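You operate a simulated robot arm through the tools that you are given. There is no shell and no other tool. Be economical: measure what you need, move in short steps, check, and stop when the job is done.

Carry out the task below with a simulated robot arm. There is one attempt and no reset: what you move stays moved.

TASK
Stand the pouch from the door side of the duvet beside the gold wax tin. It goes on the side that lies toward x +0.7, y -0.7 (a direction in the base frame), with about 3 cm between them.
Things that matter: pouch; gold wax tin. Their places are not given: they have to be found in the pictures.

It is judged by the outcome, as a careful person would: the job done as asked, and still so three seconds after it is handed in. It fails if anything else is knocked over, pushed out of place, dropped, spilled or broken.

THE ROBOT
A 6-joint arm with a two-finger parallel gripper, fixed in place. Base frame: the origin is at the foot of the arm, x ahead of it, y to its left, z up; the work surface is at about z = 600. Lengths are in mm, angles in degrees, forces in N, time in s.
With the tool pointing down near the work surface it reaches from about 120 to 600 mm from the base axis. Its first joint turns from -66.0 to 66.0 degrees. Payload 2.7 kg.
Tool frame: the origin (TCP) lies between the finger pads and is the grasp point; the fingertips stand 23 mm ahead of it; z points along the fingers, y is the line along which they close. The gripper opens to 94 mm. The fingers are 38 mm wide and 10 mm thick; the gripper's body (54 by 96 mm) begins 39 mm behind the TCP.
Orientation is told as [roll, pitch, yaw] about the base's x, y, z axes, in that order, counted from this pose: with the fingers straight down and closing along the base's y, the tool's x points along the base's -x, its y along +y and its z along -z.

THE INTERFACE
- The arm moves only by the tool move_arm. Its argument "moves" is a list of rows, each a list of 4 numbers: the shift along the tool's x, y, z in mm, then the turn about the tool's z in degrees. In form: [[tx, ty, tz, spin], ...]. A call has 1 to 12 rows; each row shifts and turns the commanded pose from where the row before left it, along the tool's axes as they then stand. "grip" is the finger opening in mm, from 0 to 94, set as the call begins (left out, the last holds). A row lasts 0.2 s, in which the tool goes at most 50 mm and 8.6 degrees; a call with a longer step from one row to the next is refused whole, and so is a gripper value outside its range. A pose out of reach is approached as far as the arm can. The call stops where the force on the tool passes 40 N (or 10 N more than at its start, if that is more) or the arm is blocked; 0.2 s more then pass. The fingers move at their own pace (about 45 mm/s each) and stop on an object; they squeeze with about 23 N. The grip force told is the motor's: it shows also when the fingers shut on nothing. Time passes only in rows, and 0.2 s behind the last, so rows that do not move let the fingers close. It gives the time, the measured TCP pose, the force on the tool (base axes), the opening and the grip force at its end, in the units of the frame above (readings bear some noise), and new pictures: "show" is both (left out), scene, wrist or none.
- Cameras (640 x 400 px; columns grow to the right, rows downward): "scene" is fixed at [40.4, -418.3, 1393.2]; the picture's right is [0.97, -0.24, 0.00], its down [-0.16, -0.64, -0.75] and it looks along [0.18, 0.73, -0.66] (base axes); focal length 365 px, centre (320, 200). "wrist" rides on the gripper at [-39, 0, -44] in the tool frame; the picture's right is [0.00, -1.00, 0.00], its down [0.97, 0.00, -0.24] and it looks along [0.24, 0.00, 0.97] (tool axes); focal length 218 px, centre (320, 200).
- probe_pixels(camera, pixels): for up to 12 pixels [column, row] of the newest picture of that camera ("zoom" is the newest enlarged one), the place [x, y, z] in the base frame of the surface seen there, good to about 2 mm. No time passes.
- enlarge(camera, box): a new picture of the part [left, top, right, bottom] of that camera's present view, enlarged. No time passes.
- job_done(): hands the job in; it is judged then, once.

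Work in short steps. Measure before you move; look again where a grasp or a placing could have gone wrong, and mend it. You have 60 turns and 120 pictures in all, those below and enlarged ones among them. Open the gripper and draw the arm clear of the work before you hand the job in, unless the task says otherwise; then end with one line.

The tools are called after ">>>" as a command line: name --pt "numbers of a row" for each row, then --argument value for the rest, lists and objects as JSON in quotes. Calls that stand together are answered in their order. move_arm: Moves the arm, as the interface text tells. Its arguments: {"type":"object","properties":{"moves":{"type":"array","items":{"type":"array","items":{"type":"number"}}},"grip":{"type":"number"},"show":{"type":"string","enum":["both","scene","wrist","none"]}},"required":["moves"]} The other tools are called the same way: probe_pixels (camera, pixels) gives the place of the surface under pixels of a picture; enlarge (camera, box) takes an enlarged picture of a part of a camera's view; job_done () hands the job in.

At the start:

```text
t: 0.0
eef_pos: [267.8, 310.0, 833.3]
tcp_rot: [0.0, 0.1, 0.0]
ft_force: [-0.3, 0.2, -0.1]
gripper_width: 93.9
grasp_force: 0.0
```

scene: 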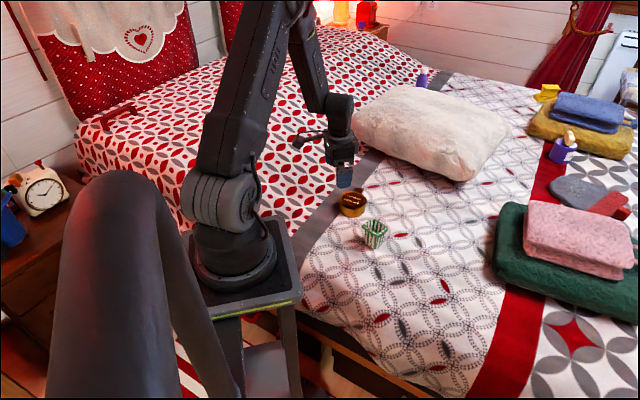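
wrist: 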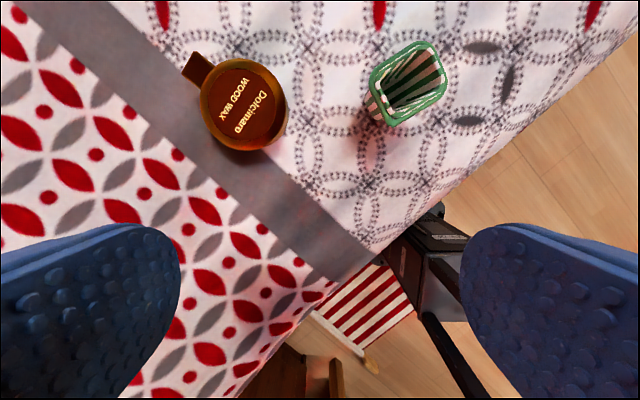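

The wax tin is near (352,203) in the scene with a green striped container at (374,233). I'll enlarge to look for the pouch.

>>> enlarge --camera "scene" --box '[320, 160, 440, 260]'

>>> enlarge --camera "scene" --box '[480, 70, 640, 230]'

>>> enlarge --camera "scene" --box '[300, 0, 480, 120]'

>>> probe_pixels --camera "scene" --pixels '[[352, 197], [374, 224], [374, 244], [562, 150], [422, 80], [395, 260], [340, 240], [400, 220], [608, 205], [548, 92]]'

```text
4.00 times, centred on (380, 210) of scene
```

zoom: 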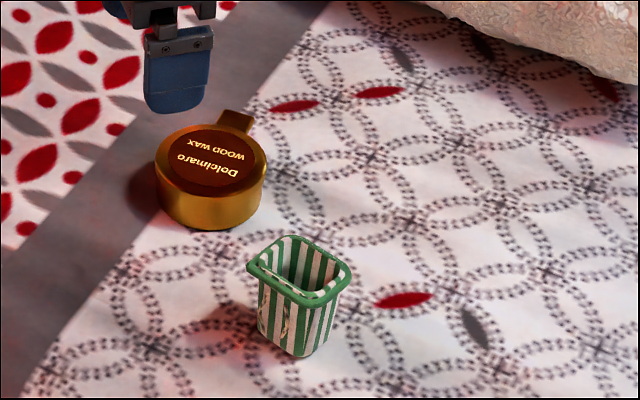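

```text
2.50 times, centred on (560, 150) of scene
```

zoom: 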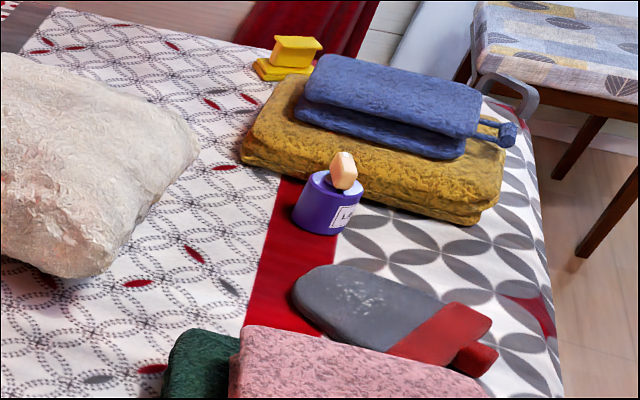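

```text
3.33 times, centred on (390, 60) of scene
```

zoom: 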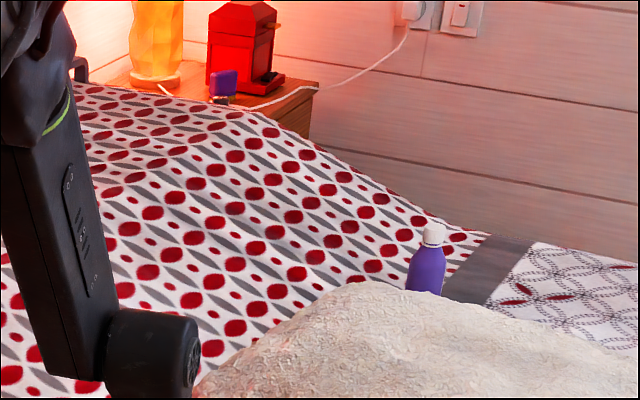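

```text
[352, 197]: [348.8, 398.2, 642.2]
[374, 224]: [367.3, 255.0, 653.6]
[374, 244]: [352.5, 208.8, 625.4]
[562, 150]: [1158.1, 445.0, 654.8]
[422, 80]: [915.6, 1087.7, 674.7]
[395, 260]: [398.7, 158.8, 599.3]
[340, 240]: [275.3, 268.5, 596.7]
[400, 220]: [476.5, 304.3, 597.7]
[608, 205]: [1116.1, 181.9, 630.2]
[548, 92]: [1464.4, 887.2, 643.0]
```

The only nearby candidates are the tin and the striped container. The arm hides part of the bed, so I'll raise it and look around with the wrist camera.

>>> move_arm --pt "0 0 -40 0" --pt "0 0 -40 0" --pt "0 30 -30 0" --pt "0 40 0 0" --pt "0 40 0 0"

>>> enlarge --camera "wrist" --box '[0, 0, 640, 400]'

```text
t: 1.2
eef_pos: [268.6, 419.9, 941.7]
tcp_rot: [0.0, 0.0, 0.0]
ft_force: [0.1, -0.2, -0.1]
gripper_width: 93.8
grasp_force: 0.0
```

scene: 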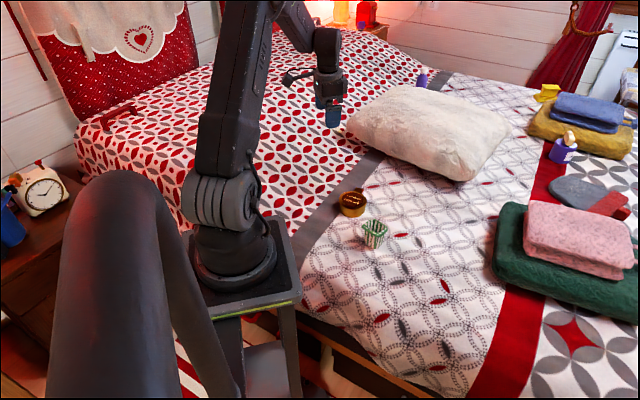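
wrist: 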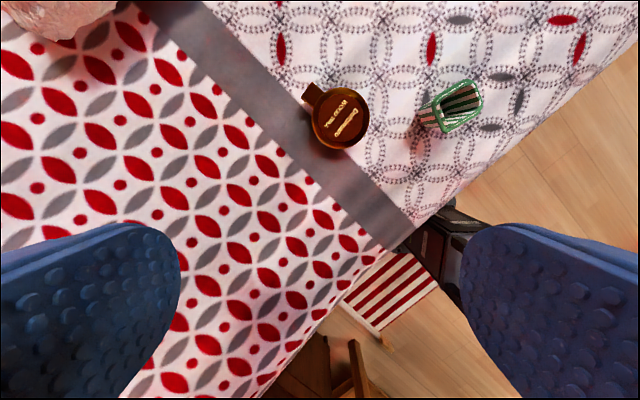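

```text
1.00 times, centred on (320, 200) of wrist
```

zoom: 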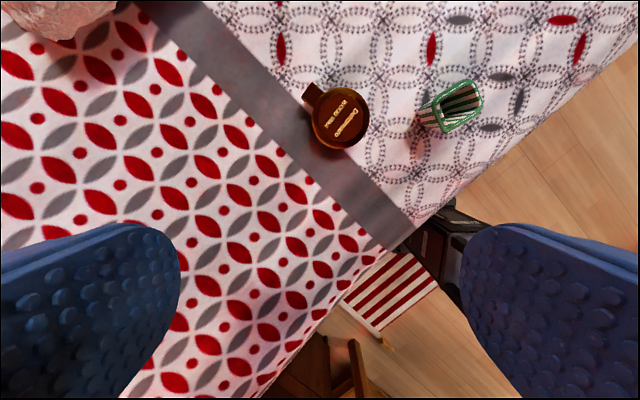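

Nothing else is in reach, so the striped open pouch must be the one. I'll measure it and the tin.

>>> enlarge --camera "wrist" --box '[280, 50, 520, 200]'

>>> enlarge --camera "scene" --box '[330, 180, 410, 255]'

>>> probe_pixels --camera "wrist" --pixels '[[340, 120], [341, 90], [340, 147], [314, 120], [366, 117], [308, 92], [443, 95], [472, 81], [481, 104], [446, 131], [460, 102], [425, 115]]'

```text
2.67 times, centred on (400, 125) of wrist
```

zoom: 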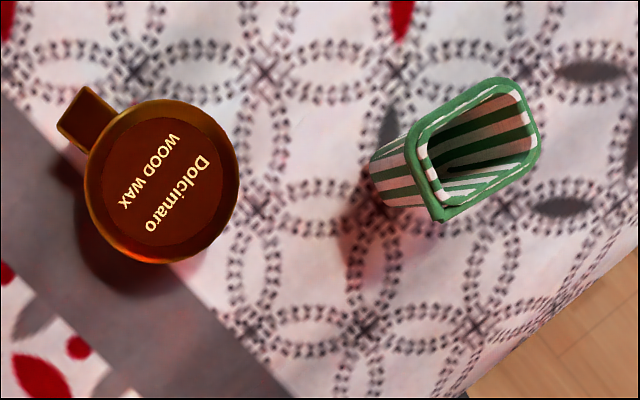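

```text
5.33 times, centred on (370, 218) of scene
```

zoom: 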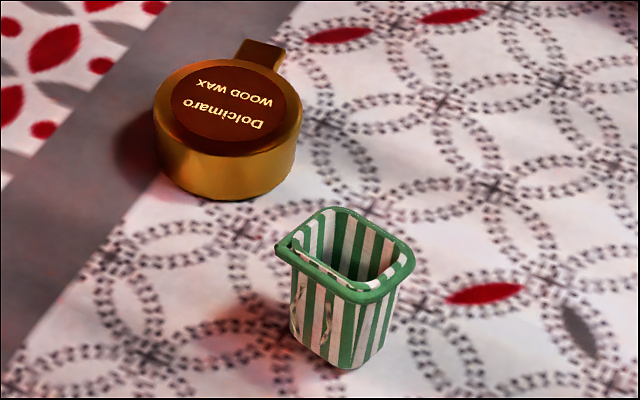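

```text
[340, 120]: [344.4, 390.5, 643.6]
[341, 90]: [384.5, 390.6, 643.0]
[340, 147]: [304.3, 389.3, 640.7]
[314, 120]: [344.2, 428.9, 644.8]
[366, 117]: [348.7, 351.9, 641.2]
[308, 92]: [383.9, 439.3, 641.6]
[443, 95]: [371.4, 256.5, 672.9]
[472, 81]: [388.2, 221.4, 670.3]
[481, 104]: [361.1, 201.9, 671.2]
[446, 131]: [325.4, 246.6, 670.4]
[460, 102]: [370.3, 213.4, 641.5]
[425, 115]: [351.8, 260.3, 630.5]
```

Tin centre ≈ (345,390), radius about 40, top z 643. The pouch rim is at z≈672, about 60x45 mm. I'll move above the pouch for a better view.

>>> move_arm --pt "-21 -38 18 0" --pt "-21 -38 18 0" --pt "-21 -38 18 0" --pt "-21 -38 18 0" --pt "-21 -38 18 0" --pt "0 0 0 0"

>>> enlarge --camera "wrist" --box '[220, 120, 420, 245]'

```text
t: 2.6
eef_pos: [373.7, 230.1, 854.9]
tcp_rot: [0.0, 0.1, 0.0]
ft_force: [-0.2, -1.0, -0.1]
gripper_width: 93.8
grasp_force: 0.1
```

scene: 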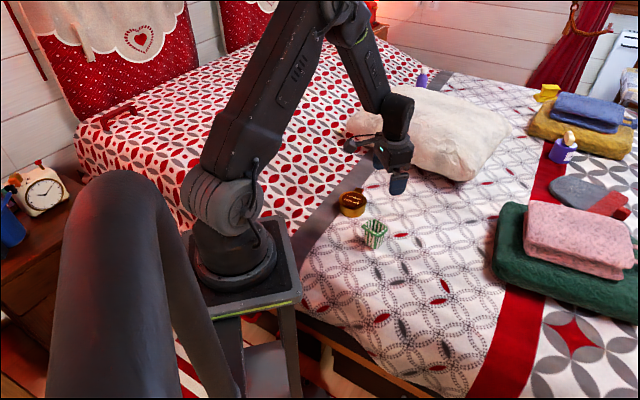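
wrist: 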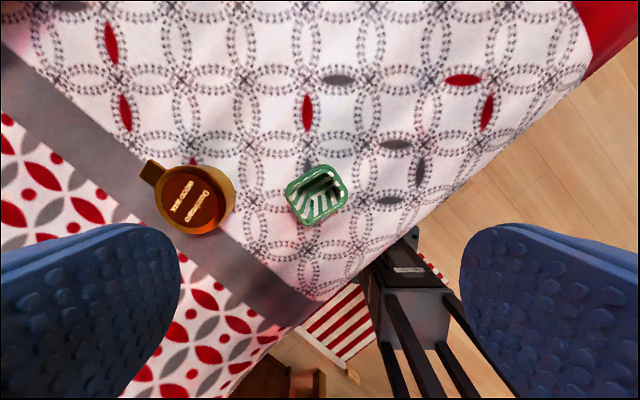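

```text
3.20 times, centred on (320, 182) of wrist
```

zoom: 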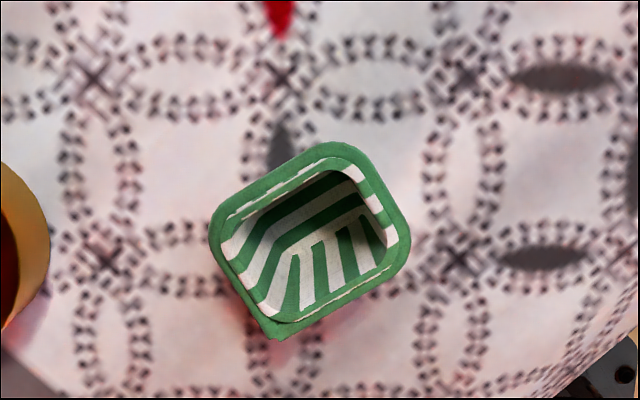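

>>> probe_pixels --camera "zoom" --pixels '[[270, 181], [340, 291], [238, 280], [389, 195], [218, 215], [330, 150], [402, 240], [276, 330], [315, 240], [150, 200], [480, 200], [285, 270]]'

```text
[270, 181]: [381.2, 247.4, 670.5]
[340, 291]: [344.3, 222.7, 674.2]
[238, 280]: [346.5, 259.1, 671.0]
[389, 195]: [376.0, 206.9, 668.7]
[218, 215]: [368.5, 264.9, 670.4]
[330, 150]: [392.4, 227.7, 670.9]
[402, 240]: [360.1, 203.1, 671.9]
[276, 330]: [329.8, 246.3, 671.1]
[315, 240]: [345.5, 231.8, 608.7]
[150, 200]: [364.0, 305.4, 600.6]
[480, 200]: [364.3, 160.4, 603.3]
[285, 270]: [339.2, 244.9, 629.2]
```

Rim centre ≈ (362,234), long axis at about -57°, 60x45 mm. I'll centre above it and spin +57° so the fingers close across the short side.

>>> move_arm --pt "11.7 3.9 0 0" --pt "0 0 10 8.15" --pt "0 0 10 8.15" --pt "0 0 10 8.15" --pt "0 0 10 8.15" --pt "0 0 10 8.15" --pt "0 0 10 8.15" --pt "0 0 10 8.1" --pt "0 0 0 0" --grip 94

>>> probe_pixels --camera "scene" --pixels '[[341, 200], [365, 200], [352, 193], [352, 206], [352, 213], [345, 212]]'

```text
t: 4.6
eef_pos: [360.6, 233.3, 782.1]
tcp_rot: [0.0, -0.1, -57.1]
ft_force: [0.1, -1.0, 0.5]
gripper_width: 93.9
grasp_force: 0.1
```

scene: 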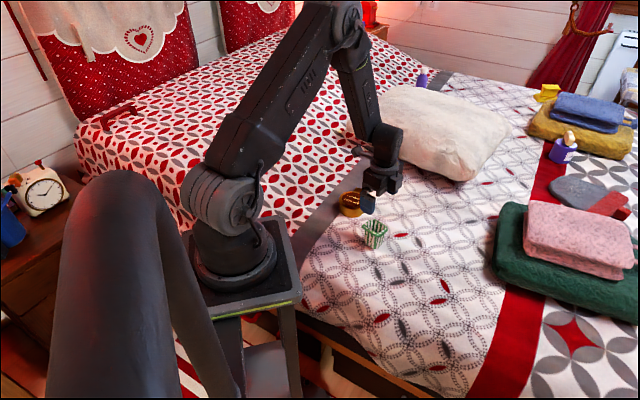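
wrist: 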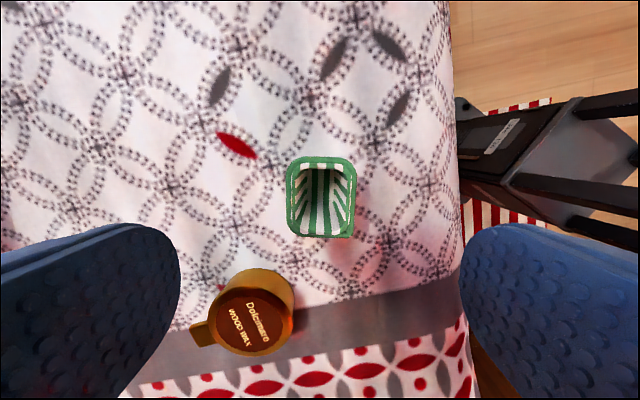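

```text
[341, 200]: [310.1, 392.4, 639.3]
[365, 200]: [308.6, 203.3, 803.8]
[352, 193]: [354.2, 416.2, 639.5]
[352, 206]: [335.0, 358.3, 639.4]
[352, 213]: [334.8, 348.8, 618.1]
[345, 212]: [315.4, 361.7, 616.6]
```

The pouch is square with the fingers. I'll measure the tin's and pouch's edges in this view.

>>> probe_pixels --camera "wrist" --pixels '[[250, 315], [218, 318], [284, 312], [249, 294], [254, 348], [288, 195], [351, 195], [320, 159], [320, 236], [230, 345]]'

>>> enlarge --camera "wrist" --box '[180, 140, 380, 370]'

```text
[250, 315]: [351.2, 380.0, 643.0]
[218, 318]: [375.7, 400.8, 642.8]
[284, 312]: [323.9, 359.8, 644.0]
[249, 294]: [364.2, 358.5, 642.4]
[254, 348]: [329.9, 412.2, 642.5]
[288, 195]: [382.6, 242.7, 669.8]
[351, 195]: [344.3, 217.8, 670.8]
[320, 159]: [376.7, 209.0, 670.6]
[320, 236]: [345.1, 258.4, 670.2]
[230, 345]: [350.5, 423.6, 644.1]
```

```text
1.74 times, centred on (280, 255) of wrist
```

zoom: 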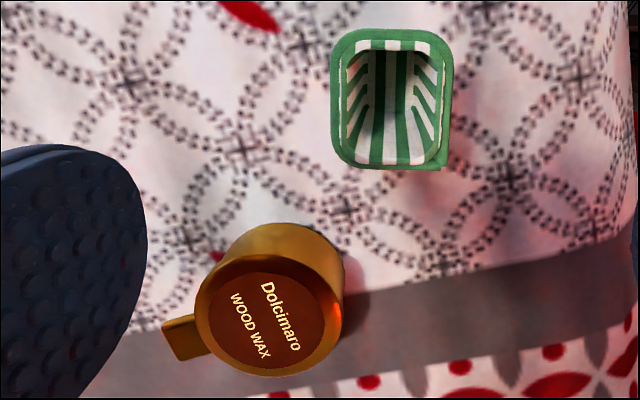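

Tin centre ≈ (345,390), r ≈ 41; pouch centre ≈ (362,232). Descending to z≈655 around the pouch.

>>> move_arm --pt "0 0 30 0" --pt "0 0 30 0" --pt "0 0 30 0" --pt "0 0 20 0" --pt "0 0 17 0" --pt "0 0 0 0"

```text
t: 6.0
eef_pos: [362.0, 233.7, 655.5]
tcp_rot: [-0.1, -0.1, -57.0]
ft_force: [0.0, 0.4, 0.5]
gripper_width: 93.9
grasp_force: 0.0
```

scene: 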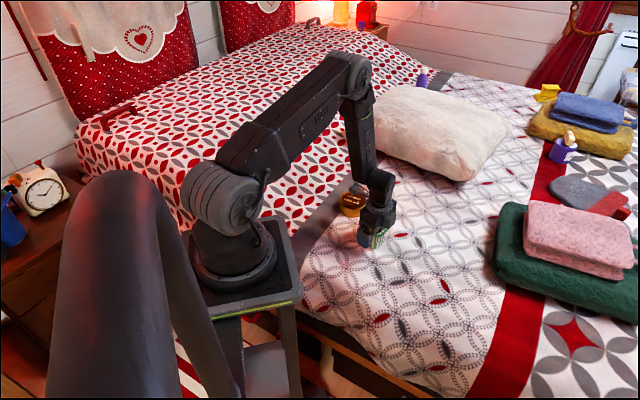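
wrist: 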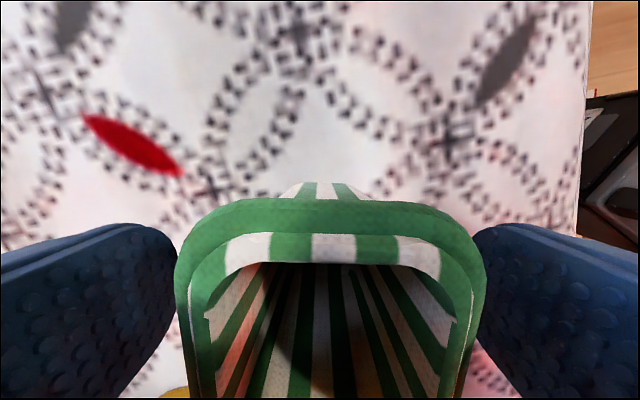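

The pouch sits between the fingers. Closing gently.

>>> move_arm --pt "0 0 0 0" --pt "0 0 0 0" --pt "0 0 0 0" --pt "0 0 0 0" --pt "0 0 0 0" --grip 36 --show "wrist"

```text
t: 7.2
eef_pos: [361.6, 233.1, 655.5]
tcp_rot: [0.0, 0.0, -56.9]
ft_force: [-0.8, -0.6, 1.1]
gripper_width: 42.7
grasp_force: 23.0
```

wrist: 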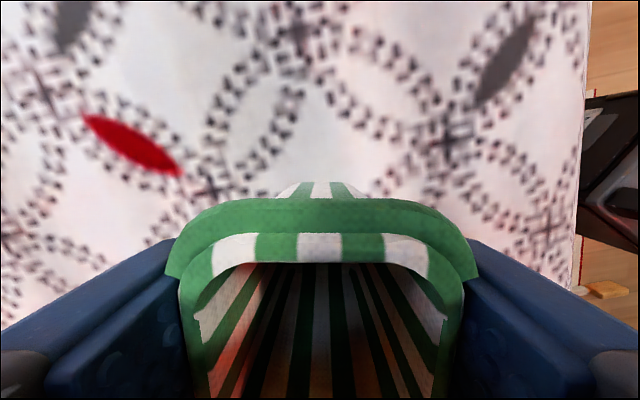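

It's held at 42.7 mm with 23 N. Lifting a little.

>>> move_arm --pt "0 0 -10 0" --pt "0 0 -20 0" --pt "0 0 -20 0" --pt "0 0 -15 0" --pt "0 0 0 0"

>>> enlarge --camera "scene" --box '[320, 150, 440, 260]'

```text
t: 8.4
eef_pos: [361.4, 233.8, 721.3]
tcp_rot: [0.0, 0.0, -57.0]
ft_force: [-0.9, -0.2, -0.5]
gripper_width: 43.2
grasp_force: 22.5
```

scene: 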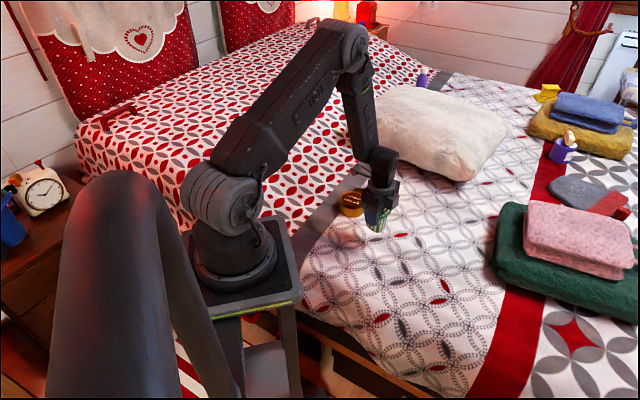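
wrist: 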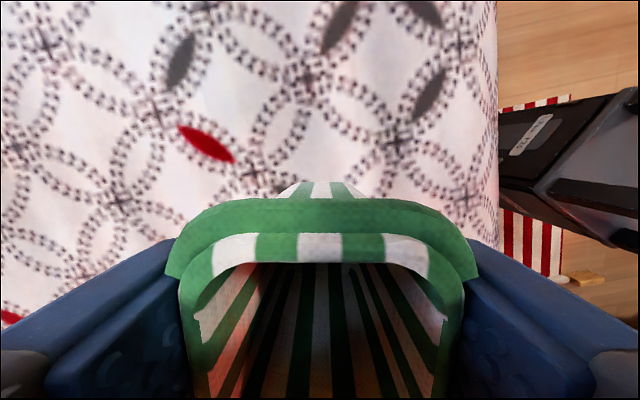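

```text
3.64 times, centred on (380, 205) of scene
```

zoom: 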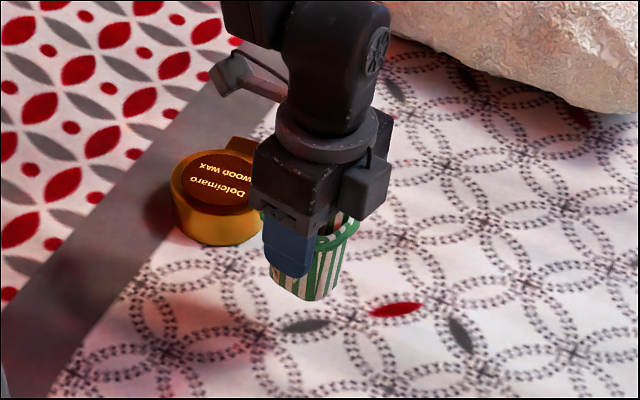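

Held level and clear. I'll spin -12° and carry it to about (416.5,318.5).

>>> move_arm --pt "0 0 0 -6" --pt "0 0 0 -6" --pt "5.2 24.7 0 0" --pt "5.2 24.7 0 0" --pt "5.2 24.7 0 0" --pt "5.3 24.7 0 0" --pt "0 0 0 0"

>>> enlarge --camera "scene" --box '[320, 150, 440, 260]'

```text
t: 10.0
eef_pos: [417.3, 318.4, 722.7]
tcp_rot: [0.0, 0.0, -45.1]
ft_force: [-0.2, 0.0, 0.3]
gripper_width: 42.6
grasp_force: 23.0
```

scene: 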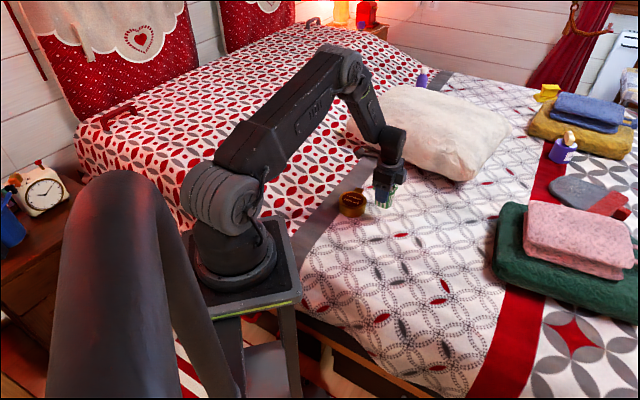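
wrist: 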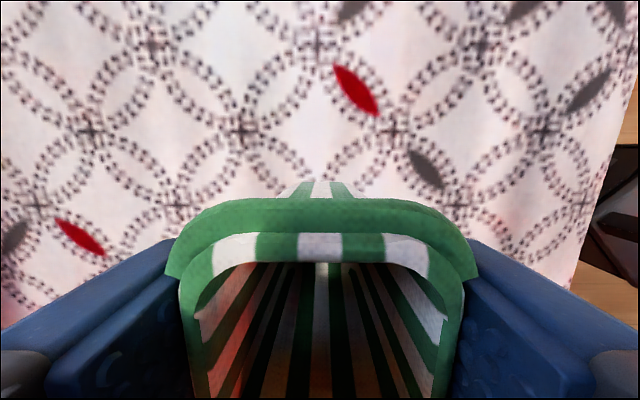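

```text
3.64 times, centred on (380, 205) of scene
```

zoom: 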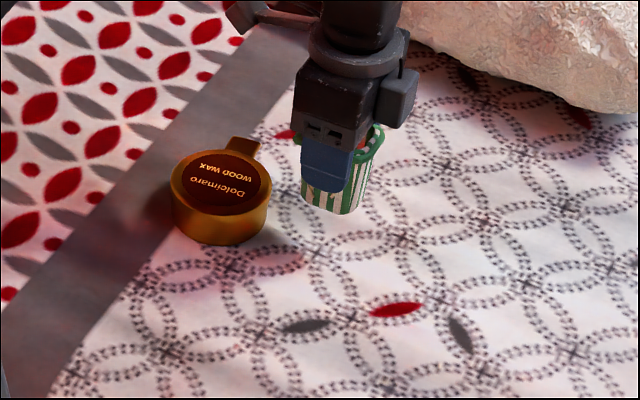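

Positioned. Lowering, slowly at the end.

>>> move_arm --pt "0 0 20 0" --pt "0 0 20 0" --pt "0 0 12 0" --pt "0 0 6 0" --pt "0 0 4 0" --pt "0 0 3 0" --pt "0 0 0 0"

>>> enlarge --camera "scene" --box '[330, 160, 430, 240]'

```text
t: 11.6
eef_pos: [417.4, 319.2, 655.8]
tcp_rot: [0.0, 0.0, -45.0]
ft_force: [-0.9, 0.2, -0.6]
gripper_width: 42.9
grasp_force: 22.8
```

scene: 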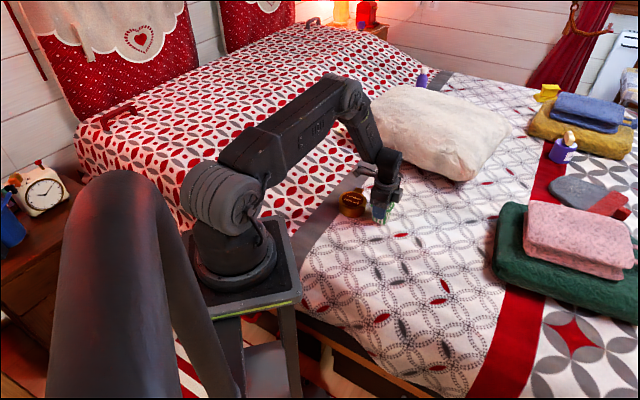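
wrist: 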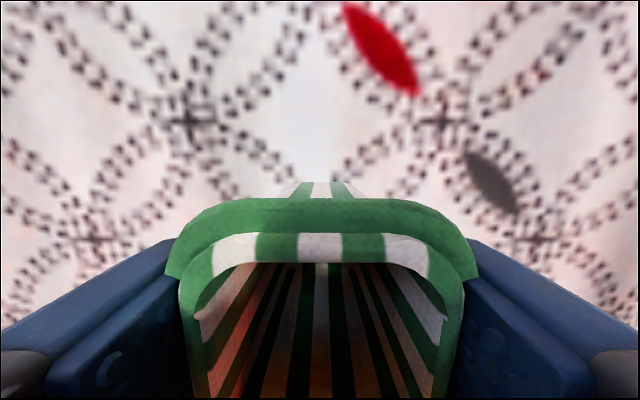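

```text
5.00 times, centred on (380, 200) of scene
```

zoom: 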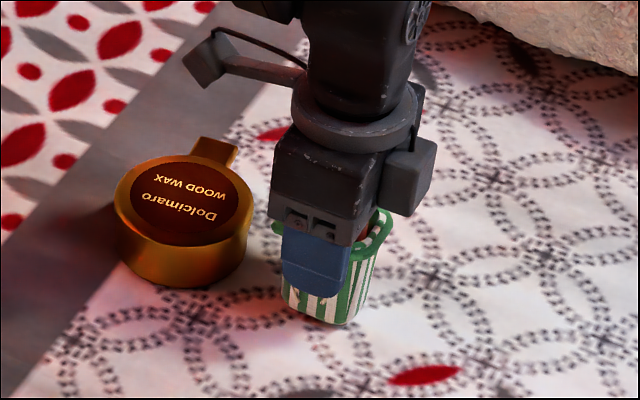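

No contact force yet, so I'll go down a few mm in tiny steps.

>>> move_arm --pt "0 0 1 0" --pt "0 0 1 0" --pt "0 0 0 0" --show "none"

>>> probe_pixels --camera "scene" --pixels '[[372, 227], [385, 228], [400, 222], [405, 205]]'

```text
t: 12.4
eef_pos: [417.0, 320.0, 655.5]
tcp_rot: [0.2, 0.0, -45.0]
ft_force: [-3.6, -6.1, 19.2]
gripper_width: 42.8
grasp_force: 23.4
```

```text
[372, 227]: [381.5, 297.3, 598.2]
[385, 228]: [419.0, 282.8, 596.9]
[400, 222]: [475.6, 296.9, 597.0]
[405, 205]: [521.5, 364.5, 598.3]
```

It's now in contact (19 N). I'll ease up 1 mm, then open the fingers.

>>> move_arm --pt "0 0 -1 0" --pt "0 0 0 0" --show "none"

>>> move_arm --pt "0 0 0 0" --pt "0 0 0 0" --pt "0 0 0 0" --pt "0 0 0 0" --grip 80 --show "wrist"

```text
t: 13.0
eef_pos: [417.8, 319.1, 655.8]
tcp_rot: [0.2, 0.0, -45.0]
ft_force: [3.2, 0.6, 10.2]
gripper_width: 42.5
grasp_force: 23.0
```

```text
t: 14.0
eef_pos: [417.4, 318.4, 654.9]
tcp_rot: [-0.1, 0.0, -44.9]
ft_force: [-0.5, -0.6, 0.8]
gripper_width: 80.3
grasp_force: 0.0
```

wrist: 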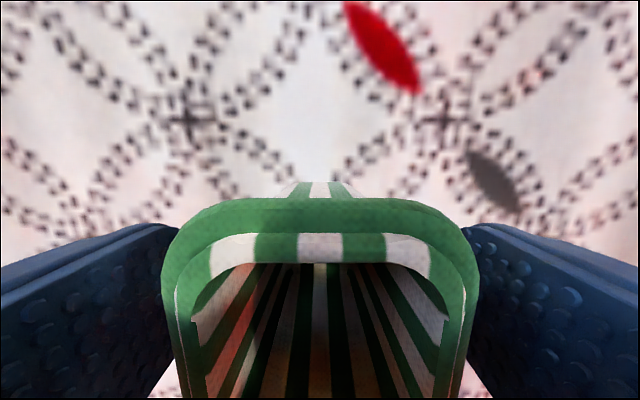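

Released and standing. Withdrawing straight up.

>>> move_arm --pt "0 0 -20 0" --pt "0 0 -30 0" --pt "0 0 -40 0" --pt "0 0 -40 0" --pt "0 0 -30 0" --pt "0 0 0 0"

>>> enlarge --camera "scene" --box '[330, 160, 430, 240]'

>>> enlarge --camera "wrist" --box '[220, 140, 420, 340]'

```text
t: 15.4
eef_pos: [416.1, 318.3, 815.1]
tcp_rot: [0.1, 0.0, -45.0]
ft_force: [-0.1, 0.4, 0.7]
gripper_width: 80.1
grasp_force: 0.1
```

scene: 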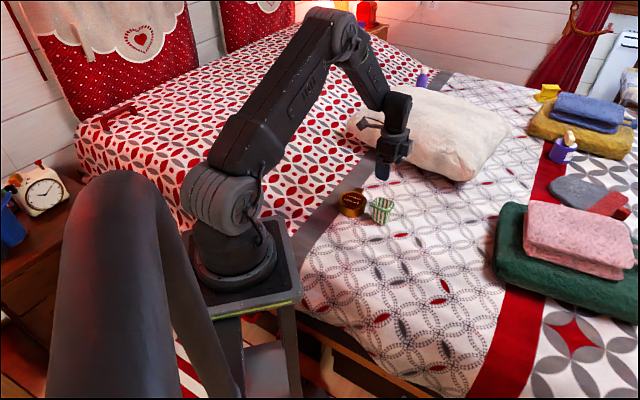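
wrist: 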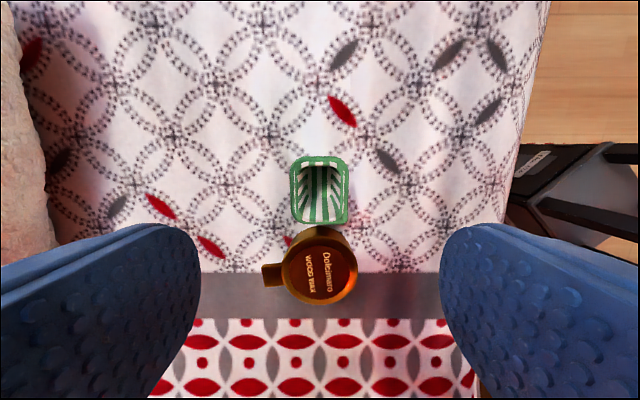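

```text
5.00 times, centred on (380, 200) of scene
```

zoom: 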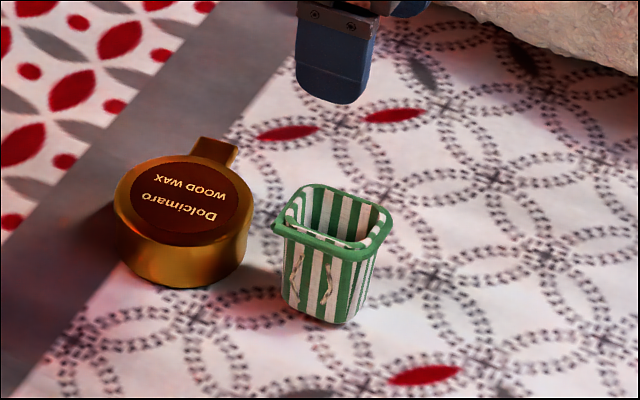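

```text
2.00 times, centred on (320, 240) of wrist
```

zoom: 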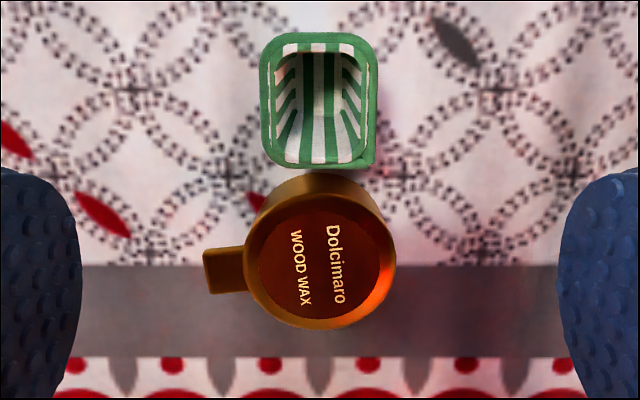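

>>> probe_pixels --camera "zoom" --pixels '[[318, 161], [318, 40], [264, 100], [373, 100], [320, 183], [320, 205], [320, 260], [320, 322], [320, 173]]'

>>> probe_pixels --camera "scene" --pixels '[[341, 202], [365, 202], [353, 193], [353, 207], [375, 206], [391, 208], [378, 210]]'

```text
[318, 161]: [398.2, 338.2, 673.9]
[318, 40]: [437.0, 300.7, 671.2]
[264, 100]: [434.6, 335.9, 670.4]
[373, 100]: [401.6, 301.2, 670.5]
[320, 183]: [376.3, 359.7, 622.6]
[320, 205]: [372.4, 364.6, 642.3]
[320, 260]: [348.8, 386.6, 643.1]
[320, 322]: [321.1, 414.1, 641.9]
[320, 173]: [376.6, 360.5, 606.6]
```

```text
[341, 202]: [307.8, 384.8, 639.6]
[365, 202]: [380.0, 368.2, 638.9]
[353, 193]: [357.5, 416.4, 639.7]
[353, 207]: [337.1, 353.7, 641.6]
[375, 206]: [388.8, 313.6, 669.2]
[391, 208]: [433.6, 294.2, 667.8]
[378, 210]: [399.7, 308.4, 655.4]
```

The rim-to-tin gap measures about 30 mm, in direction (72,-70), and the pouch stands upright. I'll draw the arm further clear.

>>> move_arm --pt "0 0 -40 0" --pt "0 0 -40 0" --pt "0 -30 0 0" --pt "0 -40 0 0" --pt "0 0 0 0" --show "scene"

```text
t: 16.6
eef_pos: [370.5, 269.9, 895.8]
tcp_rot: [0.1, -0.1, -45.0]
ft_force: [0.3, -0.1, -0.5]
gripper_width: 80.2
grasp_force: 0.1
```

scene: 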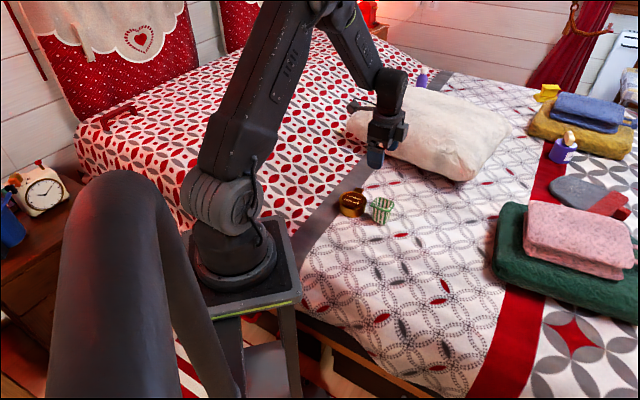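

>>> job_done

```text
The job is handed in.
```

The green-striped pouch, the only pouch I found within reach, now stands upright beside the gold wax tin on its (+0.7, -0.7) side, with about 3 cm between them. Nothing else was moved.
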